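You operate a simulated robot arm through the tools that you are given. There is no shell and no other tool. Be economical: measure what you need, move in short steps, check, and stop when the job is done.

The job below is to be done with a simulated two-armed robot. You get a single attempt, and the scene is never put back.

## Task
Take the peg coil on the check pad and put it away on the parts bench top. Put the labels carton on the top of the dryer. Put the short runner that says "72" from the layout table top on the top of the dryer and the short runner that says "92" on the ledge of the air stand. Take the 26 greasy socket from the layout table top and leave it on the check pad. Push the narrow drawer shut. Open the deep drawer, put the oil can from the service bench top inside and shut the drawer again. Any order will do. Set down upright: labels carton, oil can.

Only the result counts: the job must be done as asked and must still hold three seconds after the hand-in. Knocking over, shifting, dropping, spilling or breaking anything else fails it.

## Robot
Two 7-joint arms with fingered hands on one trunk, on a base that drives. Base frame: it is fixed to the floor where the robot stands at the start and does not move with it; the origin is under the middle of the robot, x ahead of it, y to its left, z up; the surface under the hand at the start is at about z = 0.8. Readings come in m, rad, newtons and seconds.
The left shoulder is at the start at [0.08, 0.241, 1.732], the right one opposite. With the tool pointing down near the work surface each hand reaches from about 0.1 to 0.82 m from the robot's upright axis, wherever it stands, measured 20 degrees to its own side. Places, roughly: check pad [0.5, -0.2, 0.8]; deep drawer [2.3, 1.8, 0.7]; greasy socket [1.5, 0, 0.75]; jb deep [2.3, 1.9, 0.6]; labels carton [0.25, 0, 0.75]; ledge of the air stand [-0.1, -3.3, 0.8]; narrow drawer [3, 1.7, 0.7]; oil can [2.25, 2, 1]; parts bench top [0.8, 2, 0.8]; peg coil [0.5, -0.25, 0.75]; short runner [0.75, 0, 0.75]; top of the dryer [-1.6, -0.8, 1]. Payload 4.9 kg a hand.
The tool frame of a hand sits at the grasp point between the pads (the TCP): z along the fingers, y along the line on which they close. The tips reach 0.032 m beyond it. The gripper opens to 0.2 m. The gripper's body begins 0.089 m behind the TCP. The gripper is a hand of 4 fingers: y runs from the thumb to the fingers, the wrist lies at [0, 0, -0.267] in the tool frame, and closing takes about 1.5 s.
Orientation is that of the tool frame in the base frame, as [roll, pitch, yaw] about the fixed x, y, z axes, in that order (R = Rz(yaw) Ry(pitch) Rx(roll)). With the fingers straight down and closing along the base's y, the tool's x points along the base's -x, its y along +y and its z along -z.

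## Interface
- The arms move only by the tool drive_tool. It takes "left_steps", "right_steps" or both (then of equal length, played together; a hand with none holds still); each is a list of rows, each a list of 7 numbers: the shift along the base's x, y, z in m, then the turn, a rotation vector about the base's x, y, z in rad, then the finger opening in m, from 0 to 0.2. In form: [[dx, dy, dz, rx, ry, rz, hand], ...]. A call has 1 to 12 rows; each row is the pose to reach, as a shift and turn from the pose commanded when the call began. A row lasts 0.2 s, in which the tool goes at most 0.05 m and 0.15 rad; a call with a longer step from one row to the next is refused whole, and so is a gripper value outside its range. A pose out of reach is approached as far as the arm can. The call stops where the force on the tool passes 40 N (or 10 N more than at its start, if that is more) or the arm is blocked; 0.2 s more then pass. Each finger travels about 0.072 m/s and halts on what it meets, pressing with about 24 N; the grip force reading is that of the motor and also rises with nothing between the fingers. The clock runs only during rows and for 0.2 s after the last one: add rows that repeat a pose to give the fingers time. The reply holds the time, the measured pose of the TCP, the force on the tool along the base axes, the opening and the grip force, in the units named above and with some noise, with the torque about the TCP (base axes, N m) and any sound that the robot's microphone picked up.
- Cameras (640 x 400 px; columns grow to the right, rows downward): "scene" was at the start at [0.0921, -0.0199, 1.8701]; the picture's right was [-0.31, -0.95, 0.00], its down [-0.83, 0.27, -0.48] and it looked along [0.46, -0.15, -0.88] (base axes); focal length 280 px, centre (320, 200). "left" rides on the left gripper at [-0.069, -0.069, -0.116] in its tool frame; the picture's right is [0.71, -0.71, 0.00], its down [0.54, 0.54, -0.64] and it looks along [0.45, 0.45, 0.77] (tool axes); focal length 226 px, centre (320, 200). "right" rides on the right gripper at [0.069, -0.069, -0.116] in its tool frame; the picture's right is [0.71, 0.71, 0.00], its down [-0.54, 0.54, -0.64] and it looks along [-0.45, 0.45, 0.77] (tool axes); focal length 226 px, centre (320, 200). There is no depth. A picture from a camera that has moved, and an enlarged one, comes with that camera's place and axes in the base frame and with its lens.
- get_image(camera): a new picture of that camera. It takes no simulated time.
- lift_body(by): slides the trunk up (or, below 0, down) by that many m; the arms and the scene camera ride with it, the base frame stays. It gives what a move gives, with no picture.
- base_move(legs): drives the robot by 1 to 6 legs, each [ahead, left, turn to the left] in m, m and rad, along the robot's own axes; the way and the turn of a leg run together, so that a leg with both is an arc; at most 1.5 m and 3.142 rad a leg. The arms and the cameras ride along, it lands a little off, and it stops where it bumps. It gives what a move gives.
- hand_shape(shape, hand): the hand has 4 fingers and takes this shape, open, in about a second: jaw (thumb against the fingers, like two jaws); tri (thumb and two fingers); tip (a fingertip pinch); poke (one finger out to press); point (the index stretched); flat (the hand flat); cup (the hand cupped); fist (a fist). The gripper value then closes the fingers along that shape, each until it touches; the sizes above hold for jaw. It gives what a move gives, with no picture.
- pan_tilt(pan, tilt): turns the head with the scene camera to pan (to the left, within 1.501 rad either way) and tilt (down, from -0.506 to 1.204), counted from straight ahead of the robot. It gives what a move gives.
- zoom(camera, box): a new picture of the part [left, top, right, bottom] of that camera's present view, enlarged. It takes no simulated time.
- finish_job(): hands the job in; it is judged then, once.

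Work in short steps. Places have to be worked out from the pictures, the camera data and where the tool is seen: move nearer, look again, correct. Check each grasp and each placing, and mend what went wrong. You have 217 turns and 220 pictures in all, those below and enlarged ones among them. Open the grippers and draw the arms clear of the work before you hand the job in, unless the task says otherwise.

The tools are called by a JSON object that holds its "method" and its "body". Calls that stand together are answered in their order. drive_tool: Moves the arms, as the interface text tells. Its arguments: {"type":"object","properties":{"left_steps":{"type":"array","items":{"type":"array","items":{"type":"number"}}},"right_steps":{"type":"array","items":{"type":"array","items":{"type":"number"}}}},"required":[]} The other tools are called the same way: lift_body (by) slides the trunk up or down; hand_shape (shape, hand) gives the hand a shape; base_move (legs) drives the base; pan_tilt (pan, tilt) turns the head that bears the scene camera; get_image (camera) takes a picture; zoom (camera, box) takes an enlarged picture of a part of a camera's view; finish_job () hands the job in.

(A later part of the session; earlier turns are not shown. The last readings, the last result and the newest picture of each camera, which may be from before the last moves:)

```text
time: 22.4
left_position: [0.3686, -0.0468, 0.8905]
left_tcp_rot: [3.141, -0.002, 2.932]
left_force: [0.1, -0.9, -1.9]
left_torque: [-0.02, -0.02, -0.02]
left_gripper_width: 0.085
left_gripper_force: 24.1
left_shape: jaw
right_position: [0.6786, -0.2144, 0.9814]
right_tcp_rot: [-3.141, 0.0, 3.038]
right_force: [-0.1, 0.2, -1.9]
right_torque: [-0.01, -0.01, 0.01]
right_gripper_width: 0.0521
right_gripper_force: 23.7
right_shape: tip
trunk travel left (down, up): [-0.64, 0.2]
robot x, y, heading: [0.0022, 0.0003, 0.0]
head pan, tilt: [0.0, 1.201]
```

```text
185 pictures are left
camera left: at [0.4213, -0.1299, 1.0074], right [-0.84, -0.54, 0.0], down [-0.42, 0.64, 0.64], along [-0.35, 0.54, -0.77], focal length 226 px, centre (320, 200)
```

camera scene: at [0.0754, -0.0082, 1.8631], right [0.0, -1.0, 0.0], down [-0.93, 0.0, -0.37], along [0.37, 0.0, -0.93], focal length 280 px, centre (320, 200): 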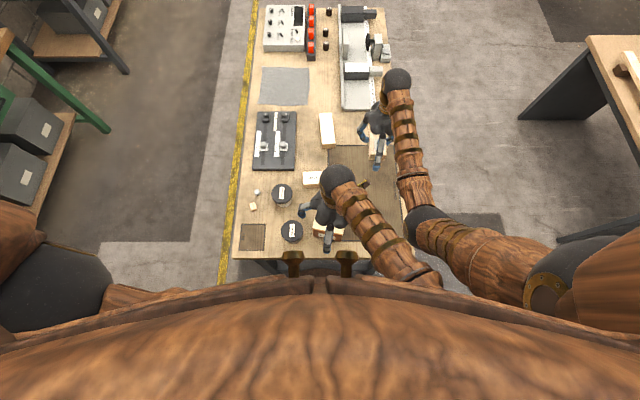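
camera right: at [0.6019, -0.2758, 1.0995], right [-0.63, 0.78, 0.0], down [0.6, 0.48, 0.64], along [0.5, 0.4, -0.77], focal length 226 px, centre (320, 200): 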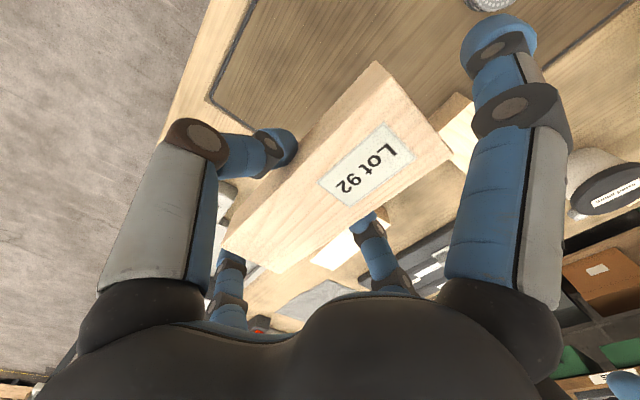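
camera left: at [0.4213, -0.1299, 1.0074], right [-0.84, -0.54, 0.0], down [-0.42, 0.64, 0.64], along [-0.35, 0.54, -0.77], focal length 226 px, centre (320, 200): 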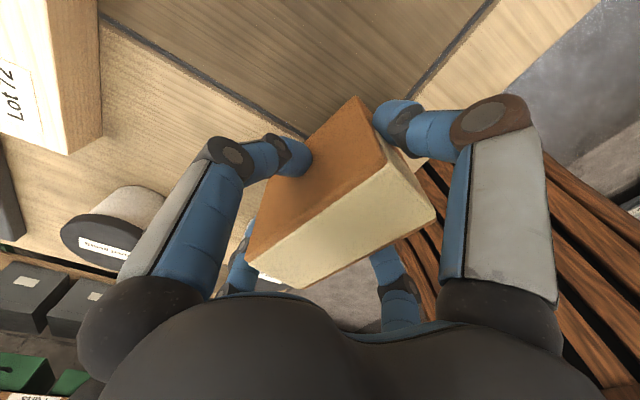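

Carton held. I raise both loads and draw them in toward the body for driving.

{"method": "drive_tool", "body": {"left_steps": [[0, 0, 0.04, 0, 0, 0, 0.02], [0, 0, 0.08, 0, 0, 0, 0.02], [0, 0, 0.12, 0, 0, 0, 0.02], [0, 0.02, 0.16, 0, 0, 0, 0.02], [0.01, 0.05, 0.19, 0, 0, 0.03, 0.02], [0.02, 0.09, 0.21, 0, 0, 0.06, 0.02], [0.03, 0.13, 0.22, 0, 0, 0.1, 0.02], [0.03, 0.17, 0.22, 0, 0, 0.15, 0.02], [0.03, 0.2, 0.22, 0, 0, 0.2, 0.02]], "right_steps": [[0, 0, 0.03, 0, 0, 0, 0.02], [0, 0, 0.06, 0, 0, 0, 0.02], [0, 0, 0.1, 0, 0, 0, 0.02], [-0.03, 0, 0.12, 0, 0, 0, 0.02], [-0.07, 0, 0.13, 0, 0, 0, 0.02], [-0.11, 0, 0.13, 0, 0, 0, 0.02], [-0.15, 0, 0.13, 0, 0, 0, 0.02], [-0.19, 0, 0.13, 0, 0, 0, 0.02], [-0.23, 0, 0.13, 0, 0, 0, 0.02]]}}

{"method": "pan_tilt", "body": {"pan": -1.5, "tilt": 0.7}}

{"method": "get_image", "body": {"camera": "scene"}}

{"method": "pan_tilt", "body": {"pan": 1.5, "tilt": 0.7}}

{"method": "get_image", "body": {"camera": "scene"}}

```text
time: 24.1
left_position: [0.3698, 0.0615, 1.1046]
left_tcp_rot: [3.091, -0.01, 2.862]
left_force: [-0.4, 0.5, -2.0]
left_torque: [-0.02, -0.07, 0.0]
left_gripper_width: 0.085
left_gripper_force: 23.9
left_shape: jaw
right_position: [0.5258, -0.1507, 1.1317]
right_tcp_rot: [3.123, 0.035, -3.116]
right_force: [0.3, 0.6, -1.4]
right_torque: [0.01, -0.01, 0.01]
right_gripper_width: 0.0522
right_gripper_force: 24.3
right_shape: tip
right hand out of reach, approached as far as the arm can: row 4
trunk travel left (down, up): [-0.64, 0.2]
robot x, y, heading: [-0.0007, 0.0041, -0.001]
head pan, tilt: [0.0, 1.201]
stopped in row 8 (left hand): the arm was blocked; the commanded pose is now the measured one
```

```text
time: 25.7
left_position: [0.3714, 0.0632, 1.104]
left_tcp_rot: [3.092, -0.011, 2.862]
left_force: [0.9, 0.1, -2.7]
left_torque: [-0.03, -0.03, 0.03]
left_gripper_width: 0.0847
left_gripper_force: 24.1
left_shape: jaw
right_position: [0.527, -0.149, 1.1298]
right_tcp_rot: [3.125, 0.031, -3.113]
right_force: [-0.4, -0.3, -1.4]
right_torque: [0.01, -0.01, 0.02]
right_gripper_width: 0.0522
right_gripper_force: 23.5
right_shape: tip
trunk travel left (down, up): [-0.64, 0.2]
robot x, y, heading: [-0.0028, 0.003, 0.004]
head pan, tilt: [-1.499, 0.7]
```

```text
184 pictures are left
camera scene: at [0.0369, -0.0848, 1.8981], right [-1.0, -0.07, 0.0], down [-0.05, 0.64, -0.76], along [0.05, -0.76, -0.64], focal length 280 px, centre (320, 200)
```

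scene: 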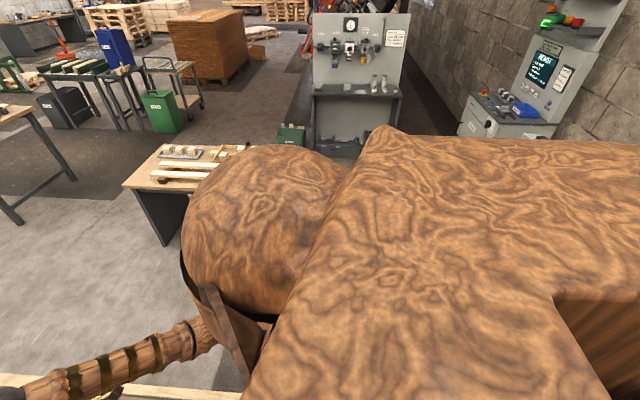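

```text
time: 28.3
left_position: [0.3719, 0.0622, 1.1038]
left_tcp_rot: [3.09, -0.01, 2.862]
left_force: [0.1, -0.2, -2.2]
left_torque: [-0.03, -0.03, -0.03]
left_gripper_width: 0.0849
left_gripper_force: 23.3
left_shape: jaw
right_position: [0.5263, -0.1491, 1.1306]
right_tcp_rot: [3.125, 0.033, -3.115]
right_force: [0.2, 0.1, -1.6]
right_torque: [-0.04, -0.01, -0.03]
right_gripper_width: 0.0522
right_gripper_force: 24.0
right_shape: tip
trunk travel left (down, up): [-0.64, 0.2]
robot x, y, heading: [-0.0004, 0.0004, -0.0]
head pan, tilt: [1.499, 0.7]
```

```text
183 pictures are left
camera scene: at [0.0365, 0.0845, 1.8981], right [1.0, -0.07, 0.0], down [-0.05, -0.64, -0.77], along [0.06, 0.76, -0.64], focal length 280 px, centre (320, 200)
```

scene: 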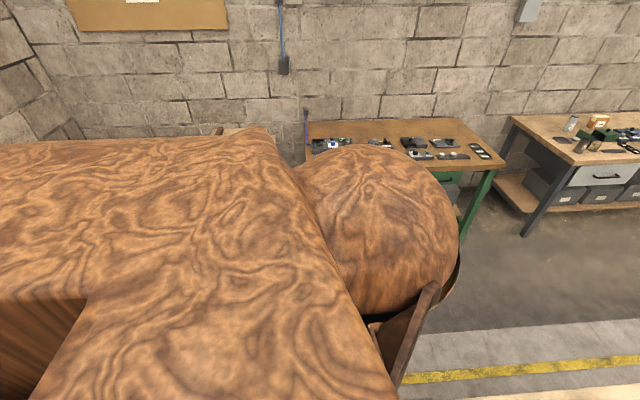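

The left arm reports blocked. I look down at how the arms stand.

{"method": "pan_tilt", "body": {"pan": 0, "tilt": 1.1}}

{"method": "get_image", "body": {"camera": "scene"}}

```text
time: 29.9
left_position: [0.372, 0.0627, 1.1033]
left_tcp_rot: [3.091, -0.01, 2.862]
left_force: [1.1, 0.2, -2.7]
left_torque: [0.01, -0.03, 0.0]
left_gripper_width: 0.0848
left_gripper_force: 23.2
left_shape: jaw
right_position: [0.5266, -0.15, 1.1305]
right_tcp_rot: [3.124, 0.032, -3.113]
right_force: [-0.1, -0.1, -1.9]
right_torque: [-0.01, 0.0, 0.0]
right_gripper_width: 0.0522
right_gripper_force: 23.9
right_shape: tip
trunk travel left (down, up): [-0.64, 0.2]
robot x, y, heading: [-0.0027, -0.003, -0.002]
head pan, tilt: [0.0, 1.1]
```

```text
182 pictures are left
camera scene: at [0.0935, -0.0001, 1.8681], right [0.0, -1.0, 0.0], down [-0.89, 0.0, -0.45], along [0.45, 0.0, -0.89], focal length 280 px, centre (320, 200)
```

scene: 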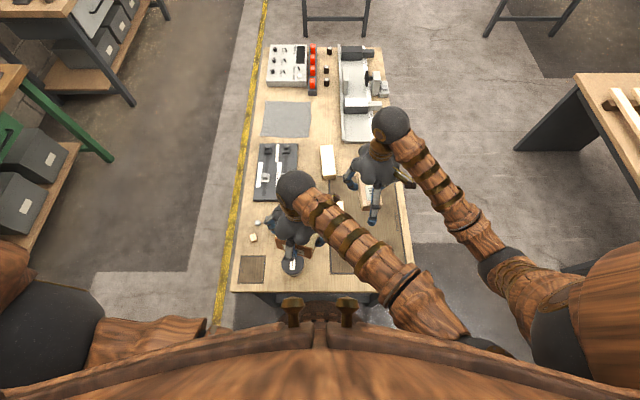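

The left forearm has swung across the chest and meets the right arm. I move the right hand outward, then the left hand forward and out to bring its elbow back.

{"method": "drive_tool", "body": {"right_steps": [[0.02, -0.03, -0.01, 0, 0, 0, 0.02], [0.04, -0.06, -0.02, 0, 0, 0, 0.02], [0.06, -0.1, -0.03, 0, 0, 0, 0.02], [0.07, -0.14, -0.04, 0, 0, 0, 0.02], [0.08, -0.18, -0.05, 0, 0, 0, 0.02]]}}

{"method": "drive_tool", "body": {"left_steps": [[0.03, 0.01, 0, 0, 0, 0, 0.02], [0.06, 0.03, 0, 0, 0, 0, 0.02], [0.1, 0.05, 0, 0, 0, 0, 0.02], [0.13, 0.08, 0, 0, 0, 0.03, 0.02], [0.16, 0.1, 0, 0, 0, 0.06, 0.02], [0.19, 0.12, 0, 0, 0, 0.1, 0.02], [0.22, 0.15, 0, 0, 0, 0.14, 0.02], [0.24, 0.18, 0, 0, 0, 0.2, 0.02]]}}

{"method": "get_image", "body": {"camera": "scene"}}

```text
time: 31.1
left_position: [0.371, 0.0608, 1.105]
left_tcp_rot: [3.091, -0.012, 2.865]
left_force: [0.6, 0.2, -2.9]
left_torque: [0.02, -0.01, -0.04]
left_gripper_width: 0.0848
left_gripper_force: 24.4
left_shape: jaw
right_position: [0.6059, -0.3312, 1.0794]
right_tcp_rot: [3.123, 0.033, -3.114]
right_force: [-0.2, -0.9, -2.0]
right_torque: [-0.02, -0.01, 0.01]
right_gripper_width: 0.0521
right_gripper_force: 24.6
right_shape: tip
trunk travel left (down, up): [-0.64, 0.2]
robot x, y, heading: [0.0004, 0.0047, -0.0]
head pan, tilt: [0.0, 1.1]
```

```text
time: 32.9
left_position: [0.6122, 0.2438, 1.1019]
left_tcp_rot: [3.094, -0.013, 3.063]
left_force: [1.1, 0.0, -2.0]
left_torque: [-0.05, 0.01, -0.01]
left_gripper_width: 0.0847
left_gripper_force: 24.3
left_shape: jaw
right_position: [0.6075, -0.3282, 1.0791]
right_tcp_rot: [3.127, 0.031, -3.113]
right_force: [-0.1, -0.6, -1.9]
right_torque: [-0.07, 0.03, 0.0]
right_gripper_width: 0.0522
right_gripper_force: 24.2
right_shape: tip
trunk travel left (down, up): [-0.64, 0.2]
robot x, y, heading: [0.0003, -0.0011, -0.003]
head pan, tilt: [0.0, 1.1]
```

```text
181 pictures are left
camera scene: at [0.0954, 0.0022, 1.868], right [0.0, -1.0, 0.0], down [-0.89, 0.0, -0.45], along [0.45, 0.0, -0.89], focal length 280 px, centre (320, 200)
```

scene: 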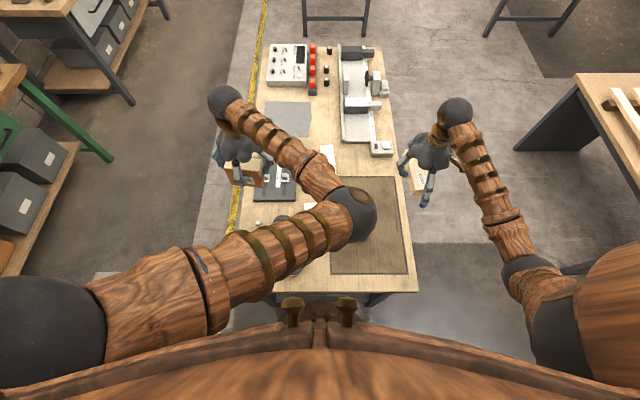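

The loads are clear of each other. I back off 0.35 m from the table and turn right by ~1.6 rad to look for the dryer.

{"method": "base_move", "body": {"legs": [[-0.35, 0, 0], [0, 0, -1.6]]}}

{"method": "pan_tilt", "body": {"pan": -0.7, "tilt": 0.5}}

{"method": "get_image", "body": {"camera": "scene"}}

```text
time: 39.0
left_position: [-0.1126, -0.6155, 1.1049]
left_tcp_rot: [3.092, -0.011, 1.477]
left_force: [0.4, 0.1, -2.0]
left_torque: [-0.03, 0.01, 0.01]
left_gripper_width: 0.0845
left_gripper_force: 23.6
left_shape: jaw
right_position: [-0.6846, -0.6019, 1.079]
right_tcp_rot: [3.124, 0.031, 1.58]
right_force: [-0.3, 1.2, -2.1]
right_torque: [0.01, 0.04, 0.0]
right_gripper_width: 0.0521
right_gripper_force: 23.8
right_shape: tip
trunk travel left (down, up): [-0.64, 0.2]
robot x, y, heading: [-0.3463, 0.0013, -1.586]
head pan, tilt: [0.0, 1.1]
```

```text
time: 40.1
left_position: [-0.1125, -0.6149, 1.1043]
left_tcp_rot: [3.093, -0.013, 1.477]
left_force: [0.2, 0.0, -2.9]
left_torque: [-0.04, -0.03, 0.01]
left_gripper_width: 0.0847
left_gripper_force: 24.4
left_shape: jaw
right_position: [-0.6853, -0.602, 1.0801]
right_tcp_rot: [3.125, 0.032, 1.582]
right_force: [-0.2, -0.2, -2.5]
right_torque: [0.0, -0.01, 0.04]
right_gripper_width: 0.0521
right_gripper_force: 23.9
right_shape: tip
trunk travel left (down, up): [-0.64, 0.2]
robot x, y, heading: [-0.3457, -0.0016, -1.588]
head pan, tilt: [-0.7, 0.499]
```

```text
180 pictures are left
camera scene: at [-0.406, -0.0996, 1.9157], right [-0.75, 0.66, 0.0], down [0.31, 0.36, -0.88], along [-0.58, -0.66, -0.48], focal length 280 px, centre (320, 200)
```

scene: 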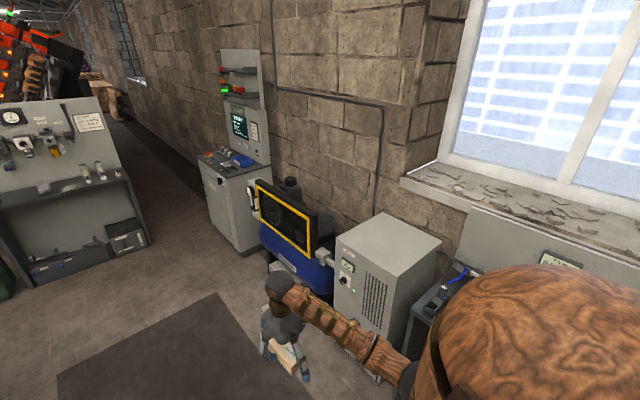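

The dryer is the grey cabinet in front of the window. I zoom to measure its top.

{"method": "zoom", "body": {"camera": "scene", "box": [300, 180, 480, 300]}}

```text
3.33 times, centred on (390, 240) of scene
camera zoom: at [-0.406, -0.0996, 1.9157], right [-0.75, 0.66, 0.0], down [0.31, 0.36, -0.88], along [-0.58, -0.66, -0.48], focal length 932 px, centre (87, 67)
```

zoom: 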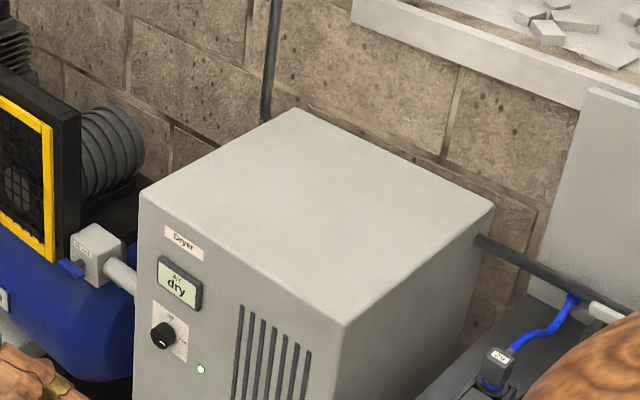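

Dryer top spans about x -1.70…-1.30, y -0.98…-0.58, z≈1.0. I raise the trunk and drive to stand before it facing -x.

{"method": "lift_body", "body": {"by": 0.2}}

{"method": "base_move", "body": {"legs": [[0.78, 0, 0], [0, 0, -1.555]]}}

{"method": "pan_tilt", "body": {"pan": 0.0, "tilt": 0.8}}

{"method": "get_image", "body": {"camera": "scene"}}

```text
time: 42.3
left_position: [-0.1132, -0.6158, 1.3034]
left_tcp_rot: [3.09, -0.011, 1.474]
left_force: [0.7, -0.4, -3.1]
left_torque: [-0.05, 0.04, 0.03]
left_gripper_width: 0.0843
left_gripper_force: 23.7
left_shape: jaw
right_position: [-0.6859, -0.6034, 1.2796]
right_tcp_rot: [3.124, 0.03, 1.581]
right_force: [-0.7, 0.3, -2.1]
right_torque: [0.0, 0.01, -0.01]
right_gripper_width: 0.052
right_gripper_force: 24.2
right_shape: tip
trunk travel left (down, up): [-0.84, 0.0]
robot x, y, heading: [-0.3446, -0.0012, -1.59]
head pan, tilt: [-0.7, 0.499]
```

```text
time: 50.3
left_position: [-0.9749, -1.0315, 1.3041]
left_tcp_rot: [3.093, -0.013, -0.083]
left_force: [0.7, 0.2, -2.0]
left_torque: [0.02, 0.04, 0.01]
left_gripper_width: 0.0843
left_gripper_force: 24.2
left_shape: jaw
right_position: [-0.9671, -0.4578, 1.2798]
right_tcp_rot: [3.128, 0.031, 0.021]
right_force: [0.6, 0.0, -1.9]
right_torque: [0.0, -0.01, 0.01]
right_gripper_width: 0.0519
right_gripper_force: 24.1
right_shape: tip
trunk travel left (down, up): [-0.84, 0.0]
robot x, y, heading: [-0.3591, -0.7891, 3.133]
head pan, tilt: [-0.7, 0.499]
```

```text
time: 51.4
left_position: [-0.9746, -1.0305, 1.3048]
left_tcp_rot: [3.091, -0.013, -0.084]
left_force: [0.5, 0.3, -2.3]
left_torque: [0.02, 0.03, 0.03]
left_gripper_width: 0.0844
left_gripper_force: 24.0
left_shape: jaw
right_position: [-0.9675, -0.4574, 1.2799]
right_tcp_rot: [3.124, 0.031, 0.022]
right_force: [0.3, -0.4, -1.8]
right_torque: [-0.02, -0.04, -0.03]
right_gripper_width: 0.0519
right_gripper_force: 23.6
right_shape: tip
trunk travel left (down, up): [-0.84, 0.0]
robot x, y, heading: [-0.3611, -0.7892, 3.134]
head pan, tilt: [0.0, 0.799]
```

```text
178 pictures are left
camera scene: at [-0.4738, -0.7891, 2.0899], right [0.01, 1.0, 0.0], down [0.72, -0.01, -0.7], along [-0.7, 0.0, -0.72], focal length 280 px, centre (320, 200)
```

scene: 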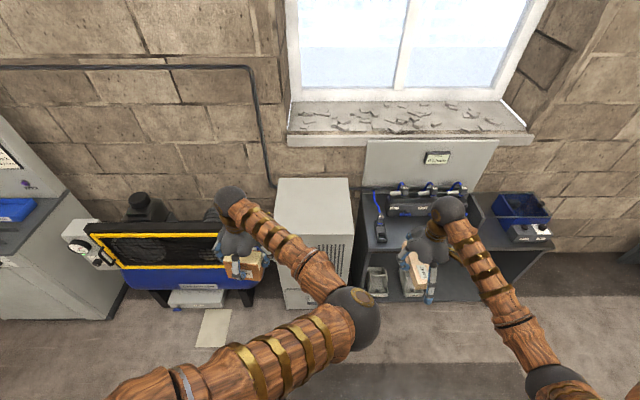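

I drive 0.45 m closer to the dryer.

{"method": "base_move", "body": {"legs": [[0.45, 0, 0]]}}

{"method": "pan_tilt", "body": {"pan": 0.0, "tilt": 1.0}}

{"method": "get_image", "body": {"camera": "scene"}}

{"method": "get_image", "body": {"camera": "left"}}

```text
time: 54.1
left_position: [-1.4232, -1.0323, 1.3049]
left_tcp_rot: [3.092, -0.009, -0.08]
left_force: [0.8, 0.7, -2.6]
left_torque: [0.04, 0.08, -0.02]
left_gripper_width: 0.0842
left_gripper_force: 24.1
left_shape: jaw
right_position: [-1.4187, -0.4605, 1.2808]
right_tcp_rot: [3.125, 0.034, 0.027]
right_force: [0.8, 0.8, -1.1]
right_torque: [0.03, 0.03, -0.05]
right_gripper_width: 0.052
right_gripper_force: 23.9
right_shape: tip
trunk travel left (down, up): [-0.84, 0.0]
robot x, y, heading: [-0.8199, -0.7909, 3.142]
head pan, tilt: [0.0, 0.799]
```

```text
time: 54.8
left_position: [-1.4251, -1.0306, 1.3057]
left_tcp_rot: [3.091, -0.01, -0.078]
left_force: [0.5, -0.1, -2.1]
left_torque: [0.02, 0.07, 0.0]
left_gripper_width: 0.0842
left_gripper_force: 23.7
left_shape: jaw
right_position: [-1.4204, -0.4593, 1.2802]
right_tcp_rot: [3.124, 0.033, 0.025]
right_force: [1.6, -0.5, -1.5]
right_torque: [-0.01, 0.02, -0.01]
right_gripper_width: 0.0519
right_gripper_force: 24.1
right_shape: tip
trunk travel left (down, up): [-0.84, 0.0]
robot x, y, heading: [-0.8141, -0.7893, 3.139]
head pan, tilt: [0.0, 1.0]
```

```text
177 pictures are left
camera scene: at [-0.9137, -0.7884, 2.0749], right [0.0, 1.0, 0.0], down [0.84, 0.0, -0.54], along [-0.54, 0.0, -0.84], focal length 280 px, centre (320, 200)
```

scene: 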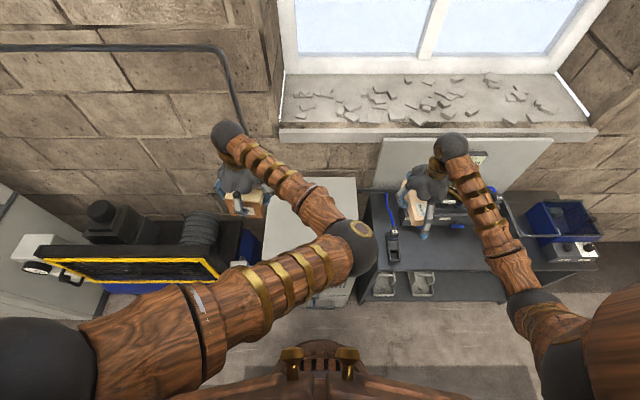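

```text
176 pictures are left
camera left: at [-1.4898, -0.9524, 1.4165], right [0.76, 0.65, -0.03], down [0.49, -0.55, 0.67], along [0.42, -0.53, -0.74], focal length 226 px, centre (320, 200)
```

left: 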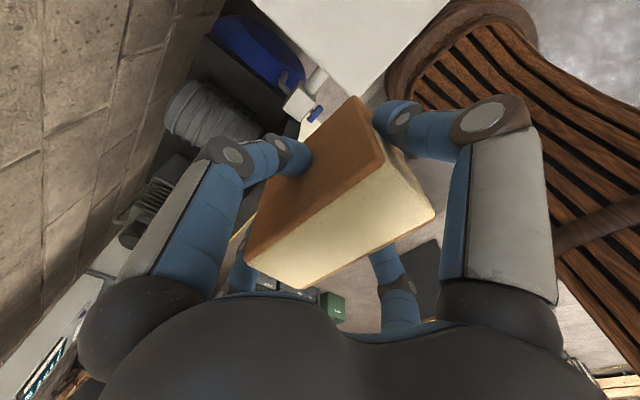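

I move the carton over the left part of the dryer top, removing its slight tilt.

{"method": "drive_tool", "body": {"left_steps": [[-0.01, 0.02, 0, 0.01, 0.002, 0.01, 0.02], [-0.02, 0.045, 0, 0.02, 0.004, 0.02, 0.02], [-0.04, 0.075, 0, 0.03, 0.006, 0.03, 0.02], [-0.06, 0.1, 0, 0.04, 0.008, 0.04, 0.02], [-0.075, 0.125, 0, 0.05, 0.01, 0.05, 0.02], [-0.075, 0.125, -0.04, 0.05, 0.01, 0.05, 0.02], [-0.075, 0.125, -0.08, 0.05, 0.01, 0.05, 0.02], [-0.075, 0.125, -0.12, 0.05, 0.01, 0.05, 0.02], [-0.075, 0.125, -0.16, 0.05, 0.01, 0.05, 0.02]]}}

{"method": "get_image", "body": {"camera": "left"}}

{"method": "get_image", "body": {"camera": "scene"}}

```text
time: 56.8
left_position: [-1.5008, -0.9061, 1.1471]
left_tcp_rot: [-3.141, 0.002, -0.031]
left_force: [-1.1, 0.1, -1.6]
left_torque: [-0.01, 0.0, -0.02]
left_gripper_width: 0.0842
left_gripper_force: 23.8
left_shape: jaw
right_position: [-1.4217, -0.4588, 1.2803]
right_tcp_rot: [3.126, 0.03, 0.026]
right_force: [-0.1, -0.1, -1.7]
right_torque: [-0.02, 0.01, -0.02]
right_gripper_width: 0.0522
right_gripper_force: 24.3
right_shape: tip
trunk travel left (down, up): [-0.84, 0.0]
robot x, y, heading: [-0.8147, -0.788, 3.142]
head pan, tilt: [0.0, 1.0]
```

```text
175 pictures are left
camera left: at [-1.5694, -0.8369, 1.262], right [0.73, 0.69, 0.0], down [0.53, -0.56, 0.64], along [0.44, -0.47, -0.77], focal length 226 px, centre (320, 200)
```

left: 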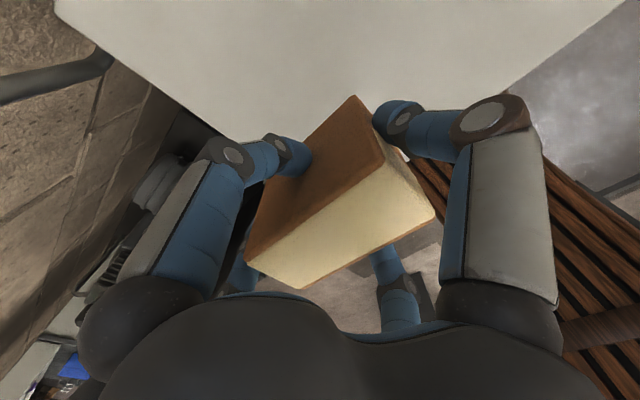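

```text
174 pictures are left
camera scene: at [-0.9167, -0.7888, 2.0747], right [0.0, 1.0, 0.0], down [0.84, 0.0, -0.54], along [-0.54, 0.0, -0.84], focal length 280 px, centre (320, 200)
```

scene: 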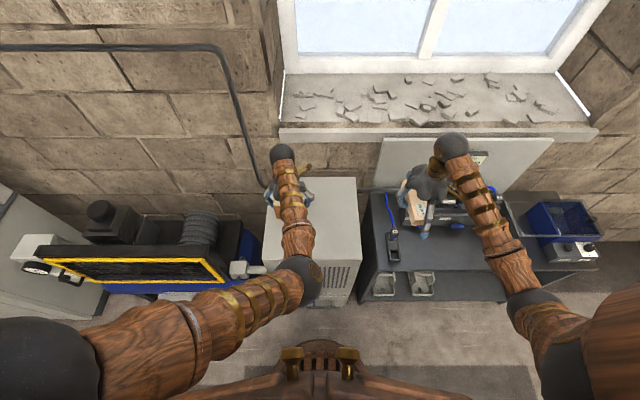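

Parallax suggests the dryer top is nearer z≈0.95. I descend carefully in steps watching the force.

{"method": "drive_tool", "body": {"left_steps": [[0, 0, -0.03, 0, 0, 0, 0.02], [0, 0, -0.06, 0, 0, 0, 0.02], [0, 0, -0.075, 0, 0, 0, 0.02], [0, 0, -0.085, 0, 0, 0, 0.02], [0, 0, -0.092, 0, 0, 0, 0.02]]}}

{"method": "get_image", "body": {"camera": "left"}}

```text
time: 58.0
left_position: [-1.5013, -0.9057, 1.0523]
left_tcp_rot: [3.141, 0.003, -0.03]
left_force: [0.3, -0.4, -2.4]
left_torque: [0.03, 0.04, -0.03]
left_gripper_width: 0.0841
left_gripper_force: 24.1
left_shape: jaw
right_position: [-1.422, -0.4592, 1.2802]
right_tcp_rot: [3.126, 0.032, 0.026]
right_force: [0.1, 0.4, -1.3]
right_torque: [-0.02, 0.0, -0.02]
right_gripper_width: 0.052
right_gripper_force: 24.4
right_shape: tip
trunk travel left (down, up): [-0.84, 0.0]
robot x, y, heading: [-0.8155, -0.7928, 3.141]
head pan, tilt: [0.0, 1.0]
```

```text
173 pictures are left
camera left: at [-1.569, -0.8361, 1.1688], right [0.73, 0.69, 0.0], down [0.53, -0.56, 0.64], along [0.44, -0.47, -0.77], focal length 226 px, centre (320, 200)
```

left: 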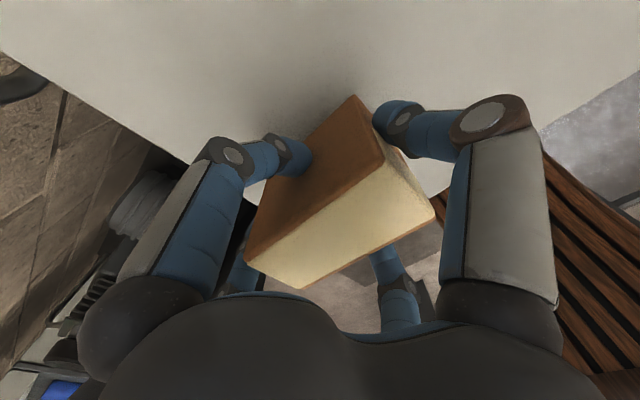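

Shadow is close under the carton but no contact yet; I continue downward in 6 mm steps.

{"method": "drive_tool", "body": {"left_steps": [[0, 0, -0.005, 0, 0, 0, 0.02], [0, 0, -0.01, 0, 0, 0, 0.02], [0, 0, -0.014, 0, 0, 0, 0.02], [0, 0, -0.014, 0, 0, 0, 0.02]]}}

```text
time: 59.0
left_position: [-1.5012, -0.906, 1.0392]
left_tcp_rot: [3.14, 0.001, -0.029]
left_force: [-0.3, -0.2, -2.6]
left_torque: [0.03, 0.03, 0.0]
left_gripper_width: 0.0842
left_gripper_force: 24.0
left_shape: jaw
right_position: [-1.4211, -0.4594, 1.281]
right_tcp_rot: [3.124, 0.032, 0.025]
right_force: [-0.3, -0.1, -0.5]
right_torque: [0.0, -0.02, 0.0]
right_gripper_width: 0.052
right_gripper_force: 23.9
right_shape: tip
trunk travel left (down, up): [-0.84, 0.0]
robot x, y, heading: [-0.8151, -0.7888, 3.14]
head pan, tilt: [0.0, 1.0]
```

No contact yet (force unchanged). Go on slowly.

{"method": "drive_tool", "body": {"left_steps": [[0, 0, -0.004, 0, 0, 0, 0.02], [0, 0, -0.008, 0, 0, 0, 0.02], [0, 0, -0.012, 0, 0, 0, 0.02], [0, 0, -0.012, 0, 0, 0, 0.02]]}}

{"method": "get_image", "body": {"camera": "left"}}

```text
time: 60.0
left_position: [-1.5015, -0.9064, 1.0255]
left_tcp_rot: [3.14, 0.002, -0.029]
left_force: [-1.0, -0.4, -2.2]
left_torque: [0.02, 0.03, 0.02]
left_gripper_width: 0.0841
left_gripper_force: 23.7
left_shape: jaw
right_position: [-1.4226, -0.4589, 1.2791]
right_tcp_rot: [3.123, 0.032, 0.027]
right_force: [0.7, -0.6, -2.3]
right_torque: [0.0, -0.02, 0.01]
right_gripper_width: 0.0516
right_gripper_force: 23.5
right_shape: tip
trunk travel left (down, up): [-0.84, 0.0]
robot x, y, heading: [-0.8145, -0.788, 3.135]
head pan, tilt: [0.0, 1.0]
```

```text
172 pictures are left
camera left: at [-1.569, -0.8365, 1.1417], right [0.73, 0.69, 0.0], down [0.53, -0.56, 0.64], along [0.44, -0.47, -0.77], focal length 226 px, centre (320, 200)
```

left: 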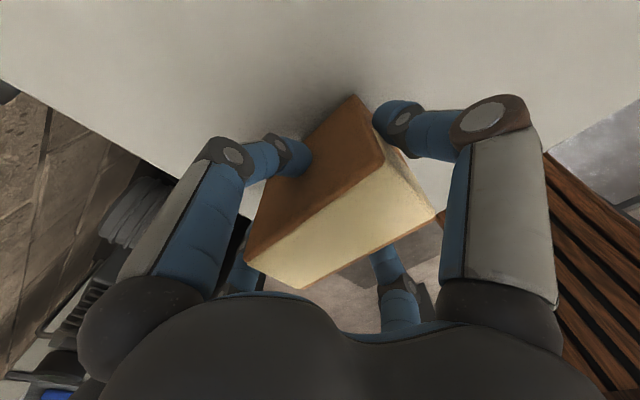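

Still a little above. Continue with fine steps.

{"method": "drive_tool", "body": {"left_steps": [[0, 0, -0.004, 0, 0, 0, 0.02], [0, 0, -0.008, 0, 0, 0, 0.02], [0, 0, -0.011, 0, 0, 0, 0.02], [0, 0, -0.011, 0, 0, 0, 0.02]]}}

{"method": "zoom", "body": {"camera": "left", "box": [240, 60, 440, 185]}}

```text
time: 61.0
left_position: [-1.5013, -0.9062, 1.0198]
left_tcp_rot: [-3.139, 0.009, -0.03]
left_force: [0.2, 0.0, 37.7]
left_torque: [0.13, -0.27, -0.04]
left_gripper_width: 0.0847
left_gripper_force: 23.6
left_shape: jaw
right_position: [-1.4183, -0.4576, 1.2826]
right_tcp_rot: [3.123, 0.034, 0.027]
right_force: [0.4, 1.3, -1.9]
right_torque: [-0.01, -0.02, -0.02]
right_gripper_width: 0.0521
right_gripper_force: 24.1
right_shape: tip
trunk travel left (down, up): [-0.84, 0.0]
robot x, y, heading: [-0.8145, -0.7873, 3.14]
head pan, tilt: [0.0, 1.0]
```

```text
3.20 times, centred on (340, 122) of left
camera zoom: at [-1.5682, -0.836, 1.1363], right [0.73, 0.69, -0.01], down [0.53, -0.56, 0.64], along [0.44, -0.47, -0.77], focal length 723 px, centre (256, 448)
```

zoom: 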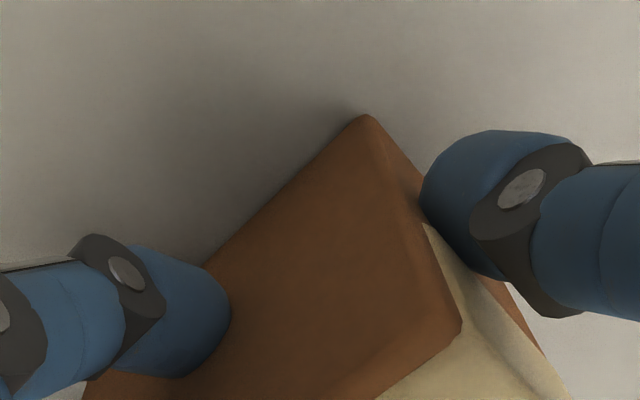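

Contact at TCP z≈1.020 (dryer top ≈0.94). I ease up 4 mm, open and rise.

{"method": "drive_tool", "body": {"left_steps": [[0, 0, 0.004, 0, 0, 0, 0.02], [0, 0, 0.004, 0, 0, 0, 0.08], [0, 0, 0.004, 0, 0, 0, 0.14], [0, 0, 0.004, 0, 0, 0, 0.17], [0, 0, 0.004, 0, 0, 0, 0.17], [0, 0, 0.004, 0, 0, 0, 0.17], [0, 0, 0.004, 0, 0, 0, 0.17], [0, 0, 0.03, 0, 0, 0, 0.17], [0, 0, 0.07, 0, 0, 0, 0.17], [0, 0, 0.11, 0, 0, 0, 0.17], [0, 0, 0.15, 0, 0, 0, 0.17], [0, 0, 0.19, 0, 0, 0, 0.17]]}}

{"method": "get_image", "body": {"camera": "left"}}

```text
time: 63.6
left_position: [-1.4995, -0.908, 1.2058]
left_tcp_rot: [3.139, 0.002, -0.028]
left_force: [0.4, 0.1, -0.7]
left_torque: [0.04, -0.01, 0.0]
left_gripper_width: 0.1696
left_gripper_force: 0.1
left_shape: jaw
right_position: [-1.42, -0.4597, 1.2799]
right_tcp_rot: [3.125, 0.031, 0.026]
right_force: [-0.4, -1.0, -2.7]
right_torque: [-0.03, 0.01, -0.01]
right_gripper_width: 0.052
right_gripper_force: 24.2
right_shape: tip
trunk travel left (down, up): [-0.84, 0.0]
robot x, y, heading: [-0.815, -0.7888, 3.137]
head pan, tilt: [0.0, 1.0]
```

```text
170 pictures are left
camera left: at [-1.5679, -0.8375, 1.3217], right [0.73, 0.69, 0.0], down [0.53, -0.56, 0.64], along [0.44, -0.47, -0.77], focal length 226 px, centre (320, 200)
```

left: 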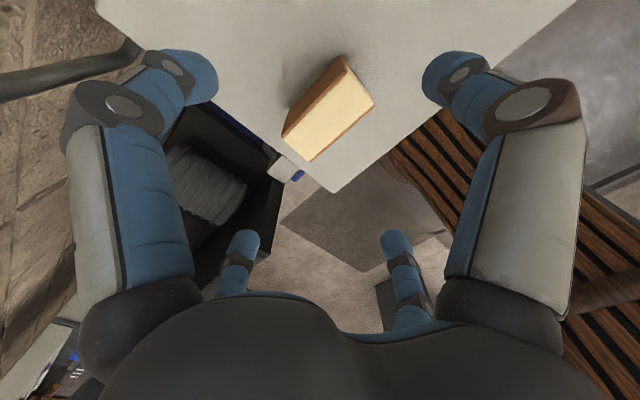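

Carton stands upright on the dryer. Now I back off, turn left to face -y and look at the air stand.

{"method": "base_move", "body": {"legs": [[-0.6, 0, 0], [0, 0, 1.57]]}}

{"method": "pan_tilt", "body": {"pan": 0.0, "tilt": 0.5}}

{"method": "get_image", "body": {"camera": "scene"}}

```text
time: 70.9
left_position: [-0.084, -1.4679, 1.2049]
left_tcp_rot: [3.141, 0.002, 1.562]
left_force: [0.3, 0.6, -0.8]
left_torque: [-0.01, 0.01, -0.02]
left_gripper_width: 0.17
left_gripper_force: 0.1
left_shape: jaw
right_position: [-0.5352, -1.3987, 1.2801]
right_tcp_rot: [3.124, 0.034, 1.618]
right_force: [-0.8, -0.3, -1.9]
right_torque: [0.01, 0.02, 0.02]
right_gripper_width: 0.0517
right_gripper_force: 23.9
right_shape: tip
trunk travel left (down, up): [-0.84, 0.0]
robot x, y, heading: [-0.2193, -0.7879, -1.548]
head pan, tilt: [0.0, 1.0]
```

```text
time: 71.8
left_position: [-0.0838, -1.4687, 1.2055]
left_tcp_rot: [-3.14, 0.001, 1.563]
left_force: [0.2, 0.6, -0.4]
left_torque: [-0.04, 0.01, 0.02]
left_gripper_width: 0.1698
left_gripper_force: 0.2
left_shape: jaw
right_position: [-0.5343, -1.3997, 1.2806]
right_tcp_rot: [3.124, 0.032, 1.617]
right_force: [-1.1, 0.9, -2.2]
right_torque: [0.0, 0.02, -0.01]
right_gripper_width: 0.0516
right_gripper_force: 23.7
right_shape: tip
trunk travel left (down, up): [-0.84, 0.0]
robot x, y, heading: [-0.2175, -0.7851, -1.547]
head pan, tilt: [0.0, 0.499]
```

```text
169 pictures are left
camera scene: at [-0.2149, -0.9074, 2.1157], right [-1.0, -0.02, 0.0], down [-0.01, 0.48, -0.88], along [0.02, -0.88, -0.48], focal length 280 px, centre (320, 200)
```

scene: 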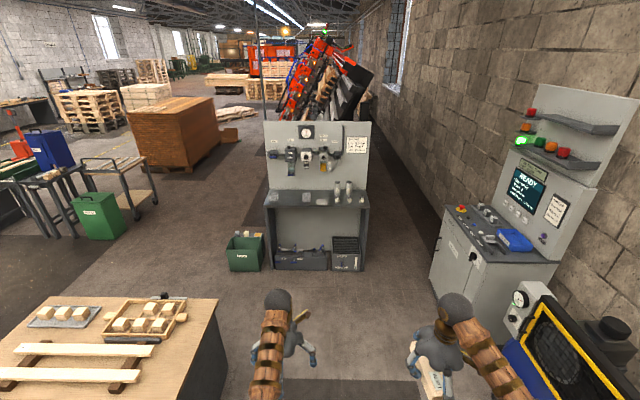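

{"method": "zoom", "body": {"camera": "scene", "box": [250, 110, 390, 200]}}

{"method": "zoom", "body": {"camera": "scene", "box": [250, 180, 390, 280]}}

```text
4.44 times, centred on (320, 155) of scene
camera zoom: at [-0.2149, -0.9074, 2.1157], right [-1.0, -0.02, 0.0], down [-0.01, 0.48, -0.88], along [0.02, -0.88, -0.48], focal length 1242 px, centre (320, 400)
```

zoom: 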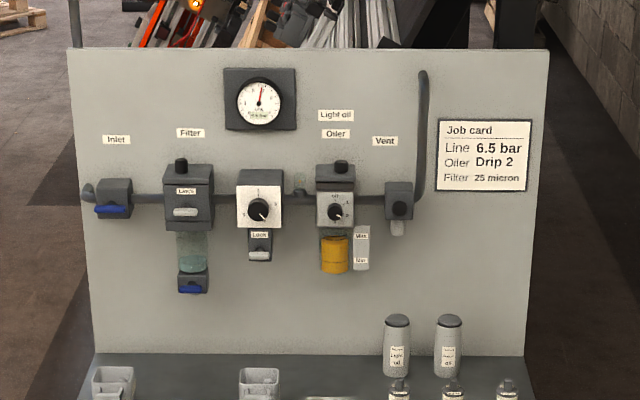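

```text
4.00 times, centred on (320, 230) of scene
camera zoom: at [-0.2149, -0.9074, 2.1157], right [-1.0, -0.02, 0.0], down [-0.01, 0.48, -0.88], along [0.02, -0.88, -0.48], focal length 1118 px, centre (320, 80)
```

zoom: 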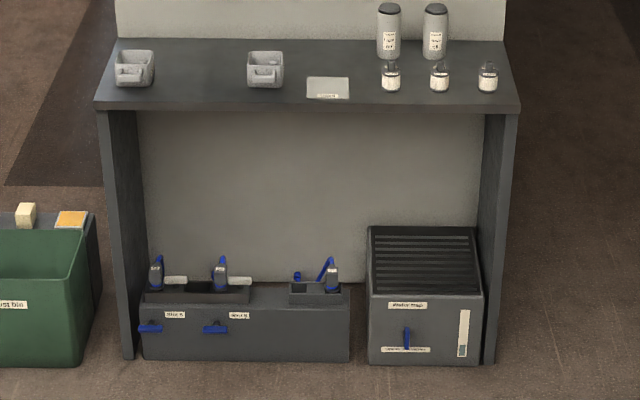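

The ledge has two cups on its left with a ~0.22 m gap between them; I'll lay runner 92 there pointing front to back. I drive ahead toward it.

{"method": "base_move", "body": {"legs": [[1.35, 0, -0.02], [0, 0.3, 0]]}}

{"method": "pan_tilt", "body": {"pan": 0.0, "tilt": 0.7}}

{"method": "get_image", "body": {"camera": "scene"}}

```text
time: 80.2
left_position: [0.2294, -2.8136, 1.2057]
left_tcp_rot: [3.14, 0.003, 1.556]
left_force: [-0.3, -0.3, -0.2]
left_torque: [0.05, -0.06, 0.0]
left_gripper_width: 0.17
left_gripper_force: 0.1
left_shape: jaw
right_position: [-0.222, -2.7416, 1.28]
right_tcp_rot: [3.122, 0.032, 1.611]
right_force: [-0.5, -0.8, -2.7]
right_torque: [0.01, -0.04, 0.01]
right_gripper_width: 0.0518
right_gripper_force: 24.2
right_shape: tip
trunk travel left (down, up): [-0.84, 0.0]
robot x, y, heading: [0.102, -2.1331, -1.558]
head pan, tilt: [0.0, 0.499]
```

```text
time: 80.9
left_position: [0.2308, -2.814, 1.2055]
left_tcp_rot: [3.139, 0.002, 1.554]
left_force: [-0.8, 0.3, -0.6]
left_torque: [0.0, -0.01, -0.03]
left_gripper_width: 0.1699
left_gripper_force: 0.0
left_shape: jaw
right_position: [-0.2195, -2.7408, 1.28]
right_tcp_rot: [3.125, 0.031, 1.61]
right_force: [0.0, -0.4, -1.4]
right_torque: [-0.03, -0.01, -0.03]
right_gripper_width: 0.0515
right_gripper_force: 24.7
right_shape: tip
trunk travel left (down, up): [-0.84, 0.0]
robot x, y, heading: [0.1066, -2.1292, -1.563]
head pan, tilt: [0.0, 0.7]
```

```text
166 pictures are left
camera scene: at [0.1024, -2.2461, 2.0981], right [-1.0, -0.01, 0.0], down [-0.01, 0.64, -0.77], along [0.01, -0.77, -0.64], focal length 280 px, centre (320, 200)
```

scene: 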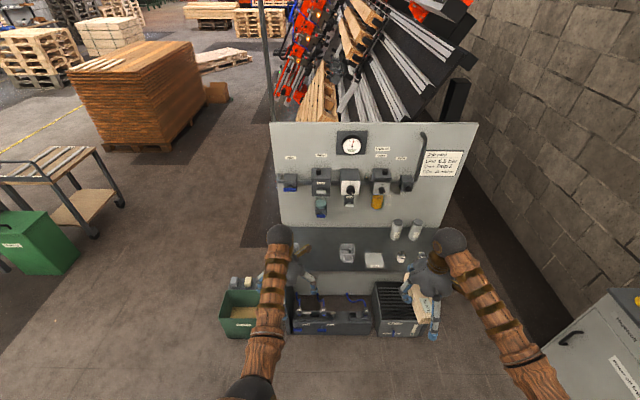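

Left hand is over the cup area; I move it back and outward before approaching.

{"method": "drive_tool", "body": {"left_steps": [[0.03, 0.02, 0, 0, 0, 0, 0.17], [0.06, 0.04, 0, 0, 0, 0, 0.17], [0.1, 0.06, 0, 0, 0, 0, 0.17], [0.14, 0.08, 0, 0, 0, 0, 0.17], [0.18, 0.1, 0, 0, 0, 0, 0.17], [0.21, 0.12, 0, 0, 0, 0, 0.17]]}}

{"method": "base_move", "body": {"legs": [[0.42, 0, 0], [0, 0.2, 0]]}}

{"method": "pan_tilt", "body": {"pan": 0.0, "tilt": 1.0}}

{"method": "get_image", "body": {"camera": "scene"}}

```text
time: 82.3
left_position: [0.4436, -2.6936, 1.2032]
left_tcp_rot: [-3.139, 0.003, 1.554]
left_force: [0.1, 0.2, 0.2]
left_torque: [-0.03, -0.01, 0.02]
left_gripper_width: 0.1699
left_gripper_force: 0.0
left_shape: jaw
right_position: [-0.2176, -2.7399, 1.2806]
right_tcp_rot: [3.126, 0.033, 1.611]
right_force: [-1.4, -0.1, -1.7]
right_torque: [0.0, -0.03, 0.03]
right_gripper_width: 0.0517
right_gripper_force: 23.6
right_shape: tip
trunk travel left (down, up): [-0.84, 0.0]
robot x, y, heading: [0.1036, -2.1326, -1.557]
head pan, tilt: [0.0, 0.7]
```

```text
time: 86.0
left_position: [0.6479, -3.1021, 1.2046]
left_tcp_rot: [3.139, 0.0, 1.564]
left_force: [-1.2, 0.2, 0.0]
left_torque: [0.01, -0.04, 0.0]
left_gripper_width: 0.1697
left_gripper_force: 0.1
left_shape: jaw
right_position: [-0.0147, -3.1551, 1.2783]
right_tcp_rot: [3.124, 0.032, 1.618]
right_force: [-0.1, 0.2, -2.0]
right_torque: [0.03, -0.06, 0.0]
right_gripper_width: 0.0519
right_gripper_force: 24.0
right_shape: tip
trunk travel left (down, up): [-0.84, 0.0]
robot x, y, heading: [0.3088, -2.5404, -1.553]
head pan, tilt: [0.0, 0.7]
```

```text
time: 86.8
left_position: [0.6489, -3.0996, 1.2036]
left_tcp_rot: [3.14, 0.0, 1.561]
left_force: [0.0, -0.1, -0.5]
left_torque: [-0.01, -0.02, 0.0]
left_gripper_width: 0.1697
left_gripper_force: 0.2
left_shape: jaw
right_position: [-0.0128, -3.1525, 1.2794]
right_tcp_rot: [3.123, 0.034, 1.617]
right_force: [-0.2, -1.0, -2.1]
right_torque: [0.03, -0.01, 0.03]
right_gripper_width: 0.0517
right_gripper_force: 24.0
right_shape: tip
trunk travel left (down, up): [-0.84, 0.0]
robot x, y, heading: [0.3093, -2.54, -1.553]
head pan, tilt: [0.0, 1.0]
```

```text
165 pictures are left
camera scene: at [0.3073, -2.6398, 2.0748], right [-1.0, -0.02, 0.0], down [-0.02, 0.84, -0.54], along [0.01, -0.54, -0.84], focal length 280 px, centre (320, 200)
```

scene: 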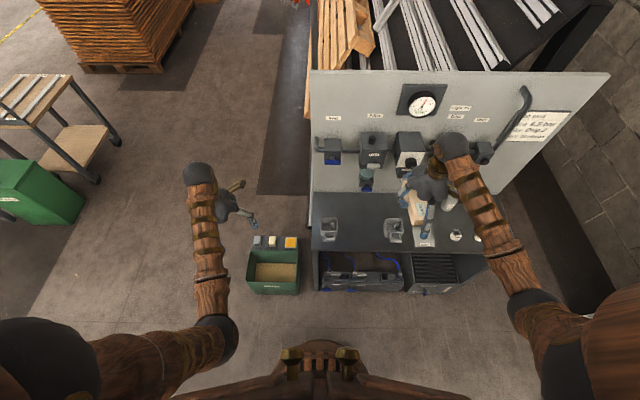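

Gap between the cups is x 0.0…0.21, centre ≈0.107; the filter bowl overhangs from y≈-3.36, so I target y≈-3.265. I move there at height, levelling the hand.

{"method": "drive_tool", "body": {"right_steps": [[0.02, 0, -0.02, 0.008, 0.005, -0.01, 0.02], [0.05, 0, -0.05, 0.016, 0.01, -0.02, 0.02], [0.08, -0.02, -0.08, 0.024, 0.015, -0.03, 0.02], [0.1, -0.05, -0.11, 0.033, 0.02, -0.04, 0.02], [0.12, -0.08, -0.14, 0.033, 0.02, -0.04, 0.02], [0.12, -0.11, -0.17, 0.033, 0.02, -0.04, 0.02], [0.12, -0.112, -0.21, 0.033, 0.02, -0.04, 0.02], [0.12, -0.112, -0.25, 0.033, 0.02, -0.04, 0.02]]}}

{"method": "get_image", "body": {"camera": "right"}}

{"method": "get_image", "body": {"camera": "scene"}}

```text
time: 88.6
left_position: [0.6517, -3.1013, 1.2033]
left_tcp_rot: [3.14, 0.002, 1.562]
left_force: [0.3, 0.4, -0.2]
left_torque: [0.0, 0.01, 0.02]
left_gripper_width: 0.1695
left_gripper_force: 0.2
left_shape: jaw
right_position: [0.1099, -3.264, 1.0304]
right_tcp_rot: [-3.138, -0.001, 1.577]
right_force: [-0.3, 0.4, -0.8]
right_torque: [-0.15, 0.0, 0.02]
right_gripper_width: 0.0517
right_gripper_force: 24.2
right_shape: tip
trunk travel left (down, up): [-0.84, 0.0]
robot x, y, heading: [0.3084, -2.5392, -1.553]
head pan, tilt: [0.0, 1.0]
```

```text
164 pictures are left
camera right: at [0.0415, -3.1963, 1.1473], right [0.7, 0.71, 0.0], down [0.55, -0.54, 0.64], along [0.46, -0.45, -0.77], focal length 226 px, centre (320, 200)
```

right: 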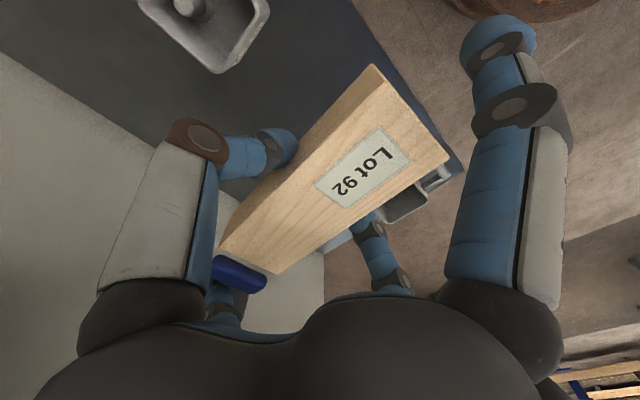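

```text
163 pictures are left
camera scene: at [0.3106, -2.6399, 2.0748], right [-1.0, -0.02, 0.0], down [-0.02, 0.84, -0.54], along [0.01, -0.54, -0.84], focal length 280 px, centre (320, 200)
```

scene: 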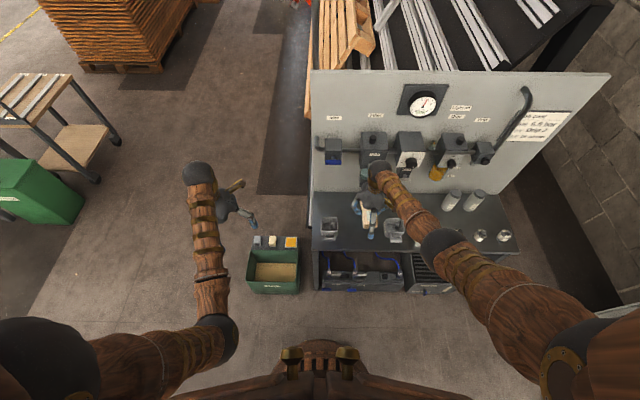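

There is a slight torque and the blue drain lever of the filter is close to the far finger. Zoom in.

{"method": "zoom", "body": {"camera": "scene", "box": [310, 130, 450, 250]}}

{"method": "zoom", "body": {"camera": "right", "box": [150, 180, 350, 320]}}

```text
3.33 times, centred on (380, 190) of scene
camera zoom: at [0.3106, -2.6399, 2.0748], right [-1.0, -0.02, 0.0], down [-0.02, 0.84, -0.54], along [0.01, -0.54, -0.84], focal length 932 px, centre (120, 233)
```

zoom: 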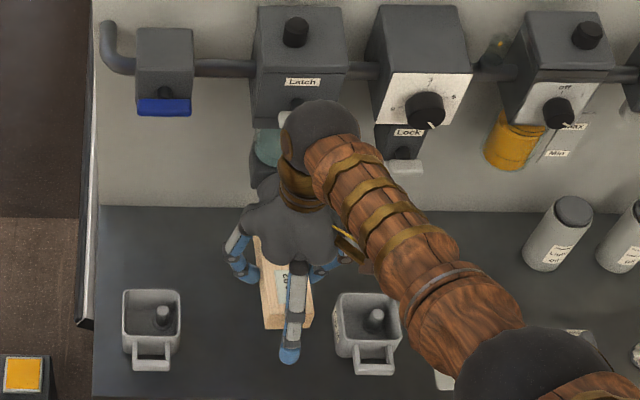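

```text
2.86 times, centred on (250, 250) of right
camera zoom: at [0.0415, -3.1963, 1.1473], right [0.7, 0.71, 0.0], down [0.55, -0.54, 0.64], along [0.46, -0.45, -0.77], focal length 646 px, centre (520, 57)
```

zoom: 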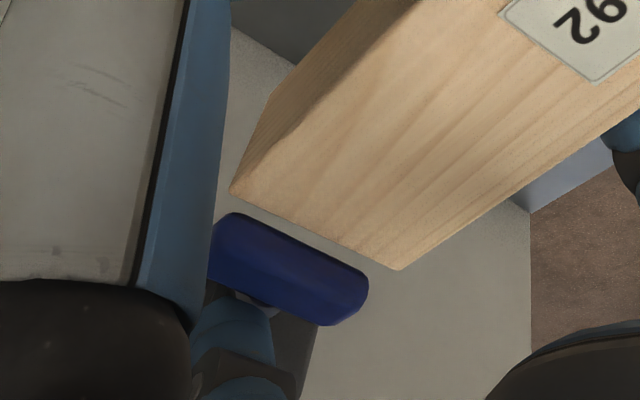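

The lever sits at about y≈-3.33, z≈1.05. I pull back 3 cm, then go down in front of it.

{"method": "drive_tool", "body": {"right_steps": [[0, 0.015, 0, 0, 0, 0, 0.02], [0, 0.03, 0, 0, 0, 0, 0.02], [0, 0.03, -0.03, 0, 0, 0, 0.02], [0, 0.03, -0.06, 0, 0, 0, 0.02], [0, 0.03, -0.1, 0, 0, 0, 0.02], [0, 0.03, -0.14, 0, 0, 0, 0.02]]}}

{"method": "get_image", "body": {"camera": "right"}}

{"method": "zoom", "body": {"camera": "scene", "box": [310, 130, 450, 250]}}

```text
time: 89.4
left_position: [0.6524, -3.0991, 1.2038]
left_tcp_rot: [-3.141, 0.003, 1.563]
left_force: [0.1, -0.4, -0.1]
left_torque: [-0.01, 0.02, -0.01]
left_gripper_width: 0.17
left_gripper_force: 0.1
left_shape: jaw
right_position: [0.1108, -3.2431, 1.0249]
right_tcp_rot: [3.141, 0.024, 1.578]
right_force: [-1.3, 0.6, 13.9]
right_torque: [-2.07, -0.03, -0.13]
right_gripper_width: 0.0515
right_gripper_force: 23.5
right_shape: tip
trunk travel left (down, up): [-0.84, 0.0]
robot x, y, heading: [0.3086, -2.5411, -1.549]
head pan, tilt: [0.0, 1.0]
stopped in row 3 (right hand): the force on the tool passed its limit at 51 N (the readings are from after the stop); the commanded pose is now the measured one
```

```text
160 pictures are left
camera right: at [0.0426, -3.1733, 1.1413], right [0.7, 0.71, -0.02], down [0.55, -0.52, 0.65], along [0.46, -0.47, -0.76], focal length 226 px, centre (320, 200)
```

right: 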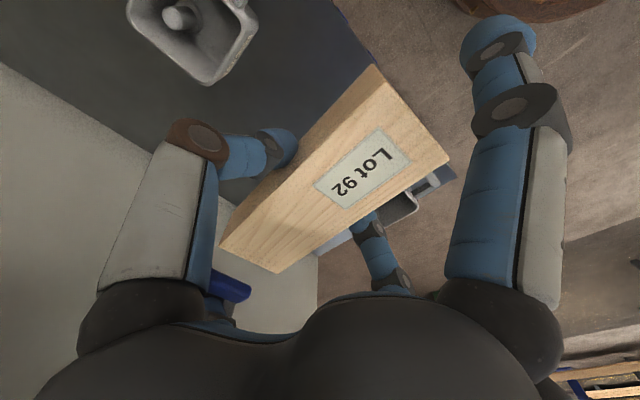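

```text
3.33 times, centred on (380, 190) of scene
camera zoom: at [0.3113, -2.635, 2.075], right [-1.0, -0.02, 0.0], down [-0.02, 0.84, -0.54], along [0.01, -0.54, -0.84], focal length 932 px, centre (120, 233)
```

zoom: 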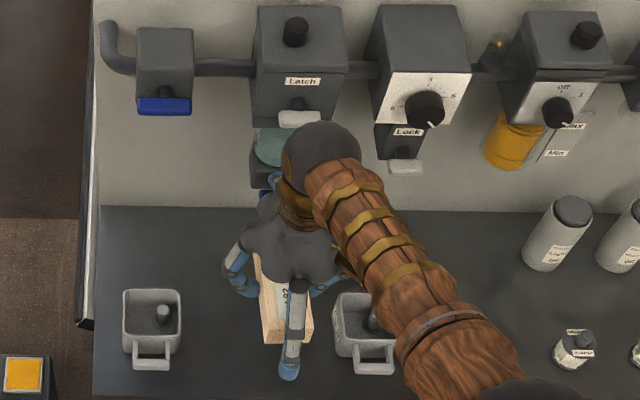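

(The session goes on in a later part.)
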